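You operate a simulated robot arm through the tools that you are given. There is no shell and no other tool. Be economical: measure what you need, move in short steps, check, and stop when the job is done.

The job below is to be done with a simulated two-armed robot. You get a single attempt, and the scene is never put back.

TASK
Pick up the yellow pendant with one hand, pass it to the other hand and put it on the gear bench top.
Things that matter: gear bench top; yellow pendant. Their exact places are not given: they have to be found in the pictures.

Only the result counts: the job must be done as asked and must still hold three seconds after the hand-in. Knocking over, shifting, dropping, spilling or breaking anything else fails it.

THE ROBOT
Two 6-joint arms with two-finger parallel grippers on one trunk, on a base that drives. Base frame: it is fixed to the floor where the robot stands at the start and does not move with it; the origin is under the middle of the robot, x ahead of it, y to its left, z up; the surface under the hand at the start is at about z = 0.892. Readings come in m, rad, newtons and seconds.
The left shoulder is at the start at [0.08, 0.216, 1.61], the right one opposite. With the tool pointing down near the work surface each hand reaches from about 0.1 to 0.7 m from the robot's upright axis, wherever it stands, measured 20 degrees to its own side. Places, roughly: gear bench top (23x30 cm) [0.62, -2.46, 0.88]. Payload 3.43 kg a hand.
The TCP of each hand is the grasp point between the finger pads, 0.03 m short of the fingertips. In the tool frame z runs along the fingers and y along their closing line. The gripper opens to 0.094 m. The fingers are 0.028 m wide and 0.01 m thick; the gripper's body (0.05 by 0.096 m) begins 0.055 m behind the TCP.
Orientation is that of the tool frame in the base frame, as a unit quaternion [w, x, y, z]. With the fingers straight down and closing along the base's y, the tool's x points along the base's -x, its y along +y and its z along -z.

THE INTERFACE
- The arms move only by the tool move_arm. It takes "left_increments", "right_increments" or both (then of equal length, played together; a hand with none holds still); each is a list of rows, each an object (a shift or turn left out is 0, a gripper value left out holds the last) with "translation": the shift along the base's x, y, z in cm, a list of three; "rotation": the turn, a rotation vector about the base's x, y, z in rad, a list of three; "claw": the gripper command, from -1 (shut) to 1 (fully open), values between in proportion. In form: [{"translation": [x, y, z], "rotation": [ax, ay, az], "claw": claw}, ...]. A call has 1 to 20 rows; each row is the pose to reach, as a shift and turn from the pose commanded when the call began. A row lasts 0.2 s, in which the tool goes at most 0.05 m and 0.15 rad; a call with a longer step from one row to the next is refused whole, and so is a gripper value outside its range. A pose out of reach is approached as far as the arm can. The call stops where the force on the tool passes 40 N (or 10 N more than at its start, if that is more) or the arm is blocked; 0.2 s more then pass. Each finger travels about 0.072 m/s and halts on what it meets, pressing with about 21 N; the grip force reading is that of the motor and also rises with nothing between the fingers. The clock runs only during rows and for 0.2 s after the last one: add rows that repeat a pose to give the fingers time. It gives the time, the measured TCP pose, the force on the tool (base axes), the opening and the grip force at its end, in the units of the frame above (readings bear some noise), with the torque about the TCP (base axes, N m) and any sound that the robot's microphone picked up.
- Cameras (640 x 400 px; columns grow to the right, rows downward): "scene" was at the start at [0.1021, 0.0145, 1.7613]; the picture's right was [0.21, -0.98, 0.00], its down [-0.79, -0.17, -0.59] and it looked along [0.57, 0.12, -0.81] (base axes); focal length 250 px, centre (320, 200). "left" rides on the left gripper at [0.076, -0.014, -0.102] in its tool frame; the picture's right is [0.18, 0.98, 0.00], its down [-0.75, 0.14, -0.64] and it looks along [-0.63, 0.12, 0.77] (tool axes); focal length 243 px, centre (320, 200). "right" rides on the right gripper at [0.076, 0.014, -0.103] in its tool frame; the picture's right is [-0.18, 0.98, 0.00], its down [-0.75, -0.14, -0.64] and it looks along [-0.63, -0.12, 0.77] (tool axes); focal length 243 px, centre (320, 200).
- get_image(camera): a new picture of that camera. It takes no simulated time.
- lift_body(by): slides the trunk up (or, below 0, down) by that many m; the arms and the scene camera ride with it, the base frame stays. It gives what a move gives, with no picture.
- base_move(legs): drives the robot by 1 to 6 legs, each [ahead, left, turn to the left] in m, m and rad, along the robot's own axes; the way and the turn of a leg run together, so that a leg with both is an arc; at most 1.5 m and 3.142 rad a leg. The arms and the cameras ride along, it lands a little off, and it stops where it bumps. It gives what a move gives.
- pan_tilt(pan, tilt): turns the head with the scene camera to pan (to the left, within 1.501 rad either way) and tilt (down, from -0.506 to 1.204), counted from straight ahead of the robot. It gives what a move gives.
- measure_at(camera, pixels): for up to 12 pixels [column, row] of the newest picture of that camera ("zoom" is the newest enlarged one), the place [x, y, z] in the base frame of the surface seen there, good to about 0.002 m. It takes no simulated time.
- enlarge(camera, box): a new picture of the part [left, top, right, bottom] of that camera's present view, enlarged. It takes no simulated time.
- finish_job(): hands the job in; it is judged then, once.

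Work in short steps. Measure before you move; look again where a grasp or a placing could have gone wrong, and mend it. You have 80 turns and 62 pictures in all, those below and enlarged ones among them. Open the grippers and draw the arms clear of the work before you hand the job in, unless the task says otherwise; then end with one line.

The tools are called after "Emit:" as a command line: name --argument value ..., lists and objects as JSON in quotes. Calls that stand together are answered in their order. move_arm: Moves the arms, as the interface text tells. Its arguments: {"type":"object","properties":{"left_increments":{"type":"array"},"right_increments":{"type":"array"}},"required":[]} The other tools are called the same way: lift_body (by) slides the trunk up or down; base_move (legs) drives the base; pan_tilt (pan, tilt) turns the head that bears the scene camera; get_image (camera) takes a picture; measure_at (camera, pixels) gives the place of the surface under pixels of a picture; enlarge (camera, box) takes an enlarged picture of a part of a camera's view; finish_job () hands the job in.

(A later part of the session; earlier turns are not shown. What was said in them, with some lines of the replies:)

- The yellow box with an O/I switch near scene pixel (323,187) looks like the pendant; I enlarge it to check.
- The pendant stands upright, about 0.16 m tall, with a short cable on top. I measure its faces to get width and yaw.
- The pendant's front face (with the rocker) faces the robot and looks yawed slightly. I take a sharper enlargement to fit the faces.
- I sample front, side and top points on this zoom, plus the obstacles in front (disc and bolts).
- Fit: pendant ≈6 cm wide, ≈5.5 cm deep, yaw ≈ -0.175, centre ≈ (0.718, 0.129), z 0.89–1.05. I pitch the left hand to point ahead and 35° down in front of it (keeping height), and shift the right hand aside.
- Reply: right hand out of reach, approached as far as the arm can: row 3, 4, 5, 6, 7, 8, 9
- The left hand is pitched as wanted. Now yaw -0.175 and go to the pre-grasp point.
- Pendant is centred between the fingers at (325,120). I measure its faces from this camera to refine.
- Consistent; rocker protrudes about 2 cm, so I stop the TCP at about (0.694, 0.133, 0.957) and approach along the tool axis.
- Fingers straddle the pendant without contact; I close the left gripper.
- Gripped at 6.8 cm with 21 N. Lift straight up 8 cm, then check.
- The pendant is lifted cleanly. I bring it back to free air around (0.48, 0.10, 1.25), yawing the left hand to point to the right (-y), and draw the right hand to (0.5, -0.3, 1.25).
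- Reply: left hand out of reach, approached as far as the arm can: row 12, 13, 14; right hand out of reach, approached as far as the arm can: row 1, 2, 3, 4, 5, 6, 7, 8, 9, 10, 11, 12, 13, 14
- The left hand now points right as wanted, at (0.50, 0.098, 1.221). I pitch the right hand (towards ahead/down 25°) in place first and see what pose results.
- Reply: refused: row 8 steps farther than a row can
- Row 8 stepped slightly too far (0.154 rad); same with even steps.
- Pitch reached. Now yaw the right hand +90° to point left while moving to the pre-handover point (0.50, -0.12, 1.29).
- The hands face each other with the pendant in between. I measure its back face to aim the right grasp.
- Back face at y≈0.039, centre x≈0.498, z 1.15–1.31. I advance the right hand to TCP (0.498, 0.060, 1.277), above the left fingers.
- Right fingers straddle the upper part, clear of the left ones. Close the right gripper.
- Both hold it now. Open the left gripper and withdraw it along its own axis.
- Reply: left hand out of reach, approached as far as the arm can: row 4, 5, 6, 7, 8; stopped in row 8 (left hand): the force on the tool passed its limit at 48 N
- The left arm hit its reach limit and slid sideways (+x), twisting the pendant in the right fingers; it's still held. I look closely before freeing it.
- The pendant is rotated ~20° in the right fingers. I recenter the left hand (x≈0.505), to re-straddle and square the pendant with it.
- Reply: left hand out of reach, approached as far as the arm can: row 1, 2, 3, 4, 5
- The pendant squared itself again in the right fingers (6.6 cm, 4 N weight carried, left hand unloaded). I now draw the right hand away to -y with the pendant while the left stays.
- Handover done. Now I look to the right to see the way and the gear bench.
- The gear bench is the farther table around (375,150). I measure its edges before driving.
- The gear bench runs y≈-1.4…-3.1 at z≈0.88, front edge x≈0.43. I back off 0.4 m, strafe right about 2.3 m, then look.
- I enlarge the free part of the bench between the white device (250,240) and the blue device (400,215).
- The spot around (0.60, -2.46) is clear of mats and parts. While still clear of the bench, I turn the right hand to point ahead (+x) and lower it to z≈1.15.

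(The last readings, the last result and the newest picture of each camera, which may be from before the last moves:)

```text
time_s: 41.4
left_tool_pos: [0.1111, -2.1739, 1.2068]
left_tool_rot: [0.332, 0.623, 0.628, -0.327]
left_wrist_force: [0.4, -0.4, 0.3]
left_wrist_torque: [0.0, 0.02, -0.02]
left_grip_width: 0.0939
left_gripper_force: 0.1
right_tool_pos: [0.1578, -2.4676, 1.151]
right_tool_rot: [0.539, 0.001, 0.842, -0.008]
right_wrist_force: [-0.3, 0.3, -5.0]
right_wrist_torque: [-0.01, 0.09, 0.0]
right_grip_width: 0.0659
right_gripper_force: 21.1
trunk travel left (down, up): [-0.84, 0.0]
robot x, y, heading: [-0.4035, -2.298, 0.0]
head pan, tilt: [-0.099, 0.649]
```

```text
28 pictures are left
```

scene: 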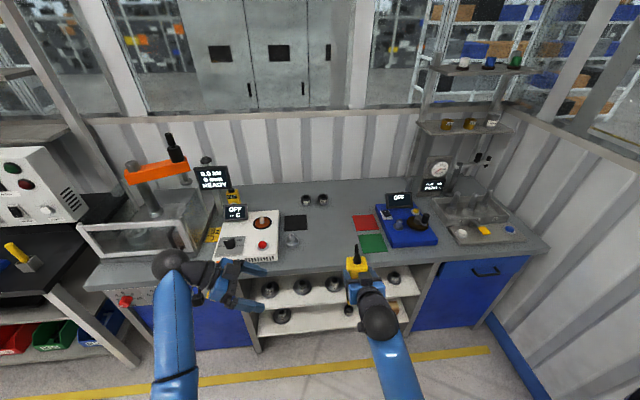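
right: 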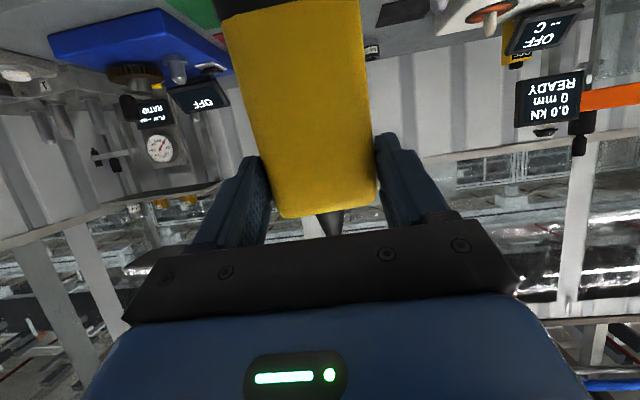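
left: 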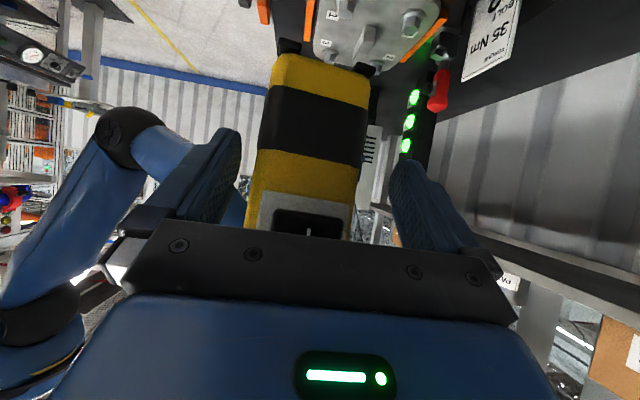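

Right hand points ahead with the pendant upright. I check the pendant's tilt and the heights of devices that the hands will pass over.

Emit:
measure_at --camera "right" --pixels '[[245, 40], [350, 30], [285, 190], [365, 180], [320, 110], [300, 15], [350, 8]]'

Emit:
measure_at --camera "scene" --pixels '[[236, 206], [263, 222], [213, 172], [227, 242], [354, 262], [355, 252], [374, 243], [360, 242], [288, 240], [330, 262], [420, 218], [215, 275]]'

```text
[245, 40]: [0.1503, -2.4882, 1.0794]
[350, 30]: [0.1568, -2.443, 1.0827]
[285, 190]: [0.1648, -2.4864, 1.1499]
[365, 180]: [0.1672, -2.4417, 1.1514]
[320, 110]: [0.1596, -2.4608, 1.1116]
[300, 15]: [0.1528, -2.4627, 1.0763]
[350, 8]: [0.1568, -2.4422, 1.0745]
```

```text
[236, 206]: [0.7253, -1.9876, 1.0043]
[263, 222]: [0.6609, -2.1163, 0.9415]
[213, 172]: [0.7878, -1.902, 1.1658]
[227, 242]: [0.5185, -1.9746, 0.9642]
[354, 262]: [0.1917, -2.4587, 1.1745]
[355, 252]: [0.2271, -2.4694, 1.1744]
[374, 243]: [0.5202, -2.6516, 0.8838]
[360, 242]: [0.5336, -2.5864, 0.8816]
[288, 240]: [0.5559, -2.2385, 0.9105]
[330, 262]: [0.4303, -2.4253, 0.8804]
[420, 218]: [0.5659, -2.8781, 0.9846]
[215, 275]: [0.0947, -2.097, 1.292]
```

The pendant leans ≈0.17 rad (top forward) and sits toward the fingertips, but is firmly held. I correct the lean by pitching the hand back 0.17, then drive ahead 0.41 m.

Emit:
move_arm --right_increments '[{"rotation": [0, -0.06, 0]}, {"rotation": [0, -0.12, 0]}, {"rotation": [0, -0.17, 0]}, {"rotation": [0, -0.17, 0]}]'

Emit:
base_move --legs '[[0.41, 0, 0]]'

Emit:
get_image --camera "right"

Emit:
get_image --camera "left"

Emit:
get_image --camera "scene"

```text
time_s: 42.4
left_tool_pos: [0.1118, -2.1726, 1.208]
left_tool_rot: [0.332, 0.622, 0.628, -0.328]
left_wrist_force: [-0.8, -0.3, -0.1]
left_wrist_torque: [-0.01, 0.04, -0.02]
left_grip_width: 0.0941
left_gripper_force: 0.0
right_tool_pos: [0.1572, -2.4686, 1.1511]
right_tool_rot: [0.609, 0.001, 0.793, -0.008]
right_wrist_force: [-0.1, 0.1, -3.8]
right_wrist_torque: [0.0, 0.18, 0.03]
right_grip_width: 0.0657
right_gripper_force: 21.3
trunk travel left (down, up): [-0.84, 0.0]
robot x, y, heading: [-0.4012, -2.2963, -0.001]
head pan, tilt: [-0.099, 0.649]
```

```text
time_s: 44.9
left_tool_pos: [0.5155, -2.1743, 1.2081]
left_tool_rot: [0.332, 0.624, 0.628, -0.327]
left_wrist_force: [-0.1, -0.5, -0.6]
left_wrist_torque: [0.03, -0.03, 0.02]
left_grip_width: 0.0936
left_gripper_force: 0.0
right_tool_pos: [0.5637, -2.4662, 1.1538]
right_tool_rot: [0.609, 0.002, 0.793, -0.008]
right_wrist_force: [-0.5, -0.1, -4.1]
right_wrist_torque: [0.01, 0.11, 0.0]
right_grip_width: 0.0655
right_gripper_force: 20.8
trunk travel left (down, up): [-0.84, 0.0]
robot x, y, heading: [0.0042, -2.2962, 0.0]
head pan, tilt: [-0.099, 0.649]
```

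```text
27 pictures are left
```

right: 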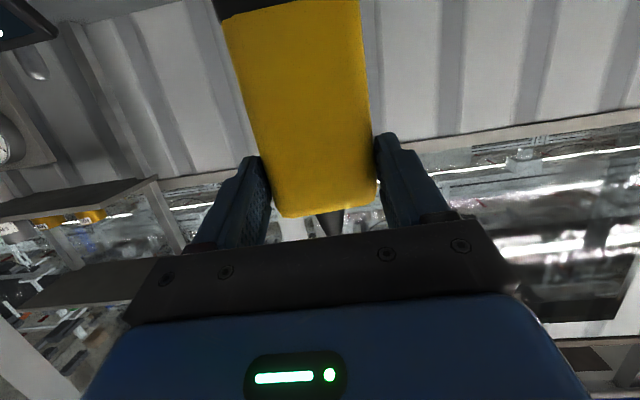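

```text
26 pictures are left
```

left: 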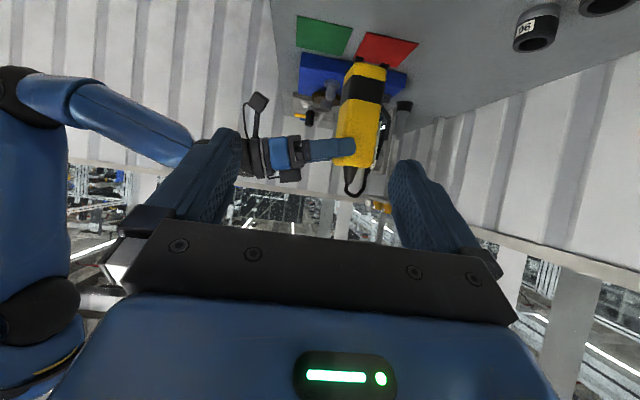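

```text
25 pictures are left
```

scene: 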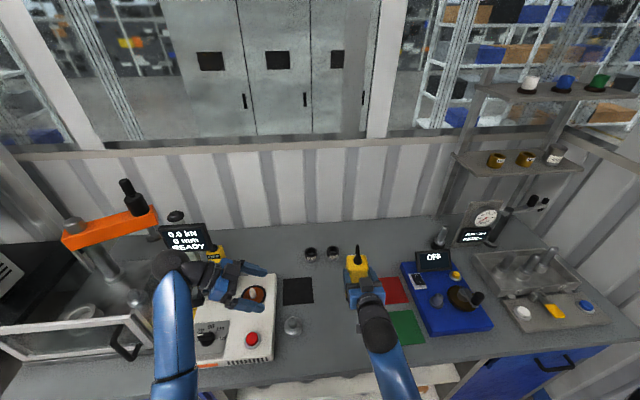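

The left camera gives a side view of the pendant; I zoom there to check its tilt and bottom height.

Emit:
enlarge --camera "left" --box '[290, 40, 430, 210]'

Emit:
measure_at --camera "right" --pixels '[[245, 40], [350, 30], [285, 190], [365, 180], [320, 110]]'

```text
2.35 times, centred on (360, 125) of left
```

zoom: 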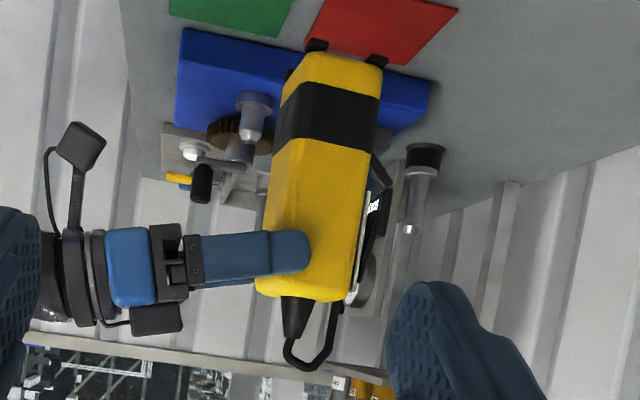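

```text
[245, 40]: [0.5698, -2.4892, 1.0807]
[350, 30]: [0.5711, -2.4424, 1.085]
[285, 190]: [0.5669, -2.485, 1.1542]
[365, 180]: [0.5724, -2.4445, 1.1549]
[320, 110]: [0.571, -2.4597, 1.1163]
```

Back face is now vertical at x≈0.571. Measure the bottom/feet and sides.

Emit:
measure_at --camera "zoom" --pixels '[[318, 45], [377, 61], [305, 62], [375, 75], [300, 70], [370, 85], [290, 150], [350, 170], [275, 280], [340, 290], [350, 20], [520, 120]]'

```text
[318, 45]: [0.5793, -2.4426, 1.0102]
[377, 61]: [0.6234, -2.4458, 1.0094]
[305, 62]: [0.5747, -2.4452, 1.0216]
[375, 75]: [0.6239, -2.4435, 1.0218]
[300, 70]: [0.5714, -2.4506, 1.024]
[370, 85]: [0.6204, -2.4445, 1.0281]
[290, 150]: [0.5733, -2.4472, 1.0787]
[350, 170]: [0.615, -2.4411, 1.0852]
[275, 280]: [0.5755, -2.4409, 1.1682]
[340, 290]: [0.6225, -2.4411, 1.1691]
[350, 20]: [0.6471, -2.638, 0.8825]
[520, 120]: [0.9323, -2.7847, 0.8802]
```

Feet are level at z≈1.007, bench at 0.881: 12.6 cm to go, centre ≈ (0.598, -2.475), clear of the mats. I descend 11.8 cm.

Emit:
move_arm --right_increments '[{"translation": [0, 0, -2]}, {"translation": [0, 0, -4.5]}, {"translation": [0, 0, -7]}, {"translation": [0, 0, -9]}, {"translation": [0, 0, -10.5]}, {"translation": [0, 0, -11.4]}, {"translation": [0, 0, -11.8]}, {"translation": [0, 0, -11.8]}]'

Emit:
enlarge --camera "left" --box '[240, 0, 460, 180]'

```text
time_s: 46.7
left_tool_pos: [0.5178, -2.1735, 1.207]
left_tool_rot: [0.332, 0.622, 0.628, -0.327]
left_wrist_force: [-0.6, 0.1, -0.5]
left_wrist_torque: [0.0, 0.01, 0.03]
left_grip_width: 0.0939
left_gripper_force: 0.2
right_tool_pos: [0.5643, -2.4674, 1.0324]
right_tool_rot: [0.609, 0.002, 0.793, -0.009]
right_wrist_force: [-0.4, 1.3, -3.9]
right_wrist_torque: [0.0, 0.16, 0.0]
right_grip_width: 0.0655
right_gripper_force: 21.4
trunk travel left (down, up): [-0.84, 0.0]
robot x, y, heading: [0.0058, -2.2952, -0.001]
head pan, tilt: [-0.099, 0.649]
```

```text
2.22 times, centred on (350, 90) of left
```

zoom: 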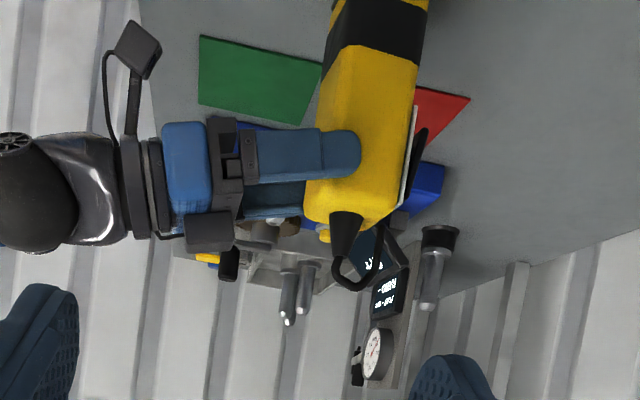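

About 5 mm remain. Lower in small steps, watching force.

Emit:
move_arm --right_increments '[{"translation": [0, 0, -0.15]}, {"translation": [0, 0, -0.3]}, {"translation": [0, 0, -0.4]}, {"translation": [0, 0, -0.4]}]'

```text
time_s: 47.7
left_tool_pos: [0.5186, -2.1745, 1.2078]
left_tool_rot: [0.332, 0.623, 0.628, -0.328]
left_wrist_force: [-0.3, -0.1, 0.1]
left_wrist_torque: [-0.01, 0.02, -0.01]
left_grip_width: 0.0941
left_gripper_force: 0.0
right_tool_pos: [0.5653, -2.4663, 1.0288]
right_tool_rot: [0.608, 0.001, 0.794, -0.008]
right_wrist_force: [-0.6, -0.8, -4.0]
right_wrist_torque: [0.04, 0.15, 0.01]
right_grip_width: 0.0657
right_gripper_force: 21.0
trunk travel left (down, up): [-0.84, 0.0]
robot x, y, heading: [0.0047, -2.2974, 0.001]
head pan, tilt: [-0.099, 0.649]
```

Still carrying the full weight; a few more millimetres.

Emit:
move_arm --right_increments '[{"translation": [0, 0, -0.1]}, {"translation": [0, 0, -0.2]}, {"translation": [0, 0, -0.2]}]'

```text
time_s: 48.5
left_tool_pos: [0.5181, -2.1741, 1.2079]
left_tool_rot: [0.332, 0.623, 0.628, -0.327]
left_wrist_force: [0.3, 0.6, 0.1]
left_wrist_torque: [0.0, 0.01, -0.01]
left_grip_width: 0.0938
left_gripper_force: 0.1
right_tool_pos: [0.5659, -2.4675, 1.0286]
right_tool_rot: [0.609, 0.002, 0.793, -0.009]
right_wrist_force: [1.2, -0.3, -3.2]
right_wrist_torque: [0.02, 0.07, 0.02]
right_grip_width: 0.0654
right_gripper_force: 21.8
trunk travel left (down, up): [-0.84, 0.0]
robot x, y, heading: [0.0048, -2.3002, 0.0]
head pan, tilt: [-0.099, 0.649]
```

Contact seems just starting (z no longer dropping, force easing). One more 2 mm.

Emit:
move_arm --right_increments '[{"translation": [0, 0, -0.1]}, {"translation": [0, 0, -0.2]}, {"translation": [0, 0, -0.2]}]'

```text
time_s: 49.3
left_tool_pos: [0.5159, -2.1737, 1.2094]
left_tool_rot: [0.332, 0.623, 0.628, -0.326]
left_wrist_force: [-0.3, -1.0, -0.1]
left_wrist_torque: [0.0, 0.02, 0.01]
left_grip_width: 0.0942
left_gripper_force: 0.0
right_tool_pos: [0.566, -2.4681, 1.0281]
right_tool_rot: [0.61, 0.002, 0.793, -0.008]
right_wrist_force: [0.2, -1.8, 9.6]
right_wrist_torque: [0.14, 0.04, -0.01]
right_grip_width: 0.0655
right_gripper_force: 21.6
trunk travel left (down, up): [-0.84, 0.0]
robot x, y, heading: [0.0055, -2.2961, -0.003]
head pan, tilt: [-0.099, 0.649]
```

The pendant is resting on the bench (+9.6 N). I ease up 1 mm and open gradually.

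Emit:
move_arm --right_increments '[{"translation": [0, 0, 0.1]}, {"translation": [0, 0, 0.1], "claw": 0.5}, {"translation": [0, 0, 0.1], "claw": 0.8}, {"translation": [0, 0, 0.1], "claw": 1}, {"translation": [0, 0, 0.1], "claw": 1}]'

Emit:
get_image --camera "right"

Emit:
get_image --camera "scene"

```text
time_s: 50.5
left_tool_pos: [0.519, -2.1732, 1.2076]
left_tool_rot: [0.332, 0.623, 0.628, -0.327]
left_wrist_force: [-0.1, -0.1, -1.2]
left_wrist_torque: [0.01, -0.01, 0.0]
left_grip_width: 0.0939
left_gripper_force: 0.1
right_tool_pos: [0.565, -2.4676, 1.0263]
right_tool_rot: [0.609, 0.002, 0.793, -0.009]
right_wrist_force: [-0.5, 0.0, -0.2]
right_wrist_torque: [0.0, 0.01, 0.0]
right_grip_width: 0.094
right_gripper_force: 0.1
trunk travel left (down, up): [-0.84, 0.0]
robot x, y, heading: [0.0046, -2.2982, 0.003]
head pan, tilt: [-0.099, 0.649]
```

```text
22 pictures are left
```

right: 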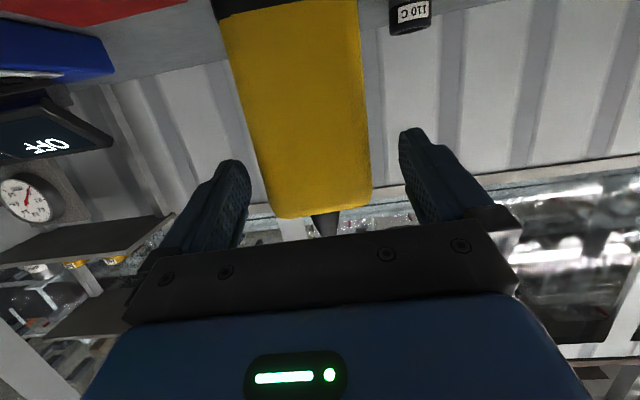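

```text
21 pictures are left
```

scene: 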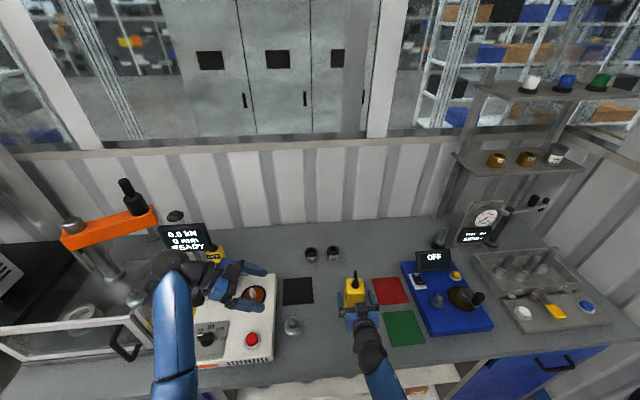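

Released and the pendant stands free. I back the base straight out 0.4 m so both hands withdraw along -x.

Emit:
base_move --legs '[[-0.4, 0, 0]]'

Emit:
get_image --camera "scene"

Emit:
enlarge --camera "scene" --box '[270, 180, 430, 280]'

```text
time_s: 53.0
left_tool_pos: [0.1214, -2.1763, 1.2073]
left_tool_rot: [0.33, 0.625, 0.626, -0.33]
left_wrist_force: [0.5, -0.4, 0.5]
left_wrist_torque: [-0.02, 0.01, -0.02]
left_grip_width: 0.094
left_gripper_force: 0.0
right_tool_pos: [0.1688, -2.4697, 1.0259]
right_tool_rot: [0.608, 0.005, 0.794, -0.011]
right_wrist_force: [0.0, 1.3, 0.0]
right_wrist_torque: [-0.02, 0.01, 0.02]
right_grip_width: 0.0942
right_gripper_force: 0.1
trunk travel left (down, up): [-0.84, 0.0]
robot x, y, heading: [-0.3962, -2.2975, -0.012]
head pan, tilt: [-0.099, 0.649]
```

```text
20 pictures are left
```

scene: 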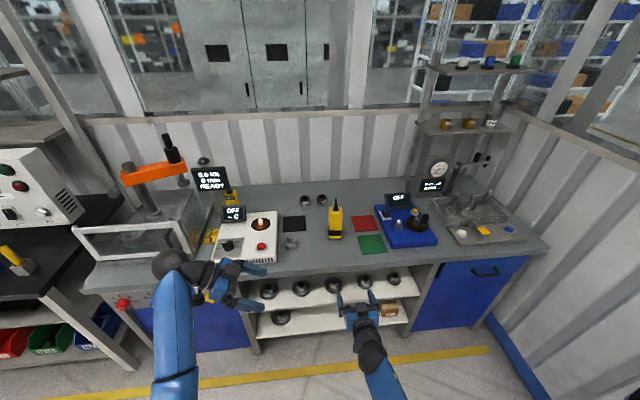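

```text
4.00 times, centred on (350, 230) of scene
```

zoom: 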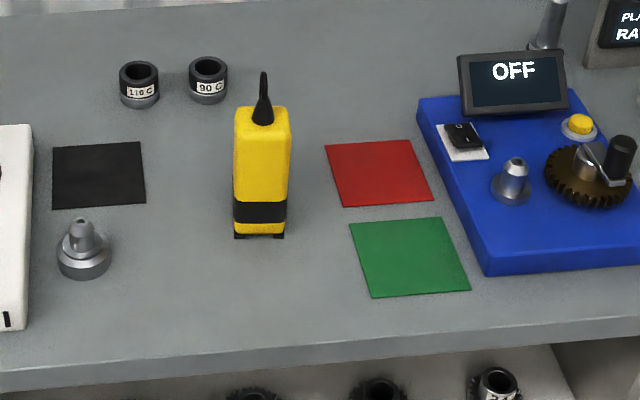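

The pendant stands upright on the gear bench top, clear of everything, with both hands open and away. I hand in.

Emit:
finish_job

```text
The job is handed in.
```

The yellow pendant was picked up with the left hand and passed to the right in mid-air. It now stands upright on the gear bench top at about (0.60, -2.47), with both grippers open and clear.
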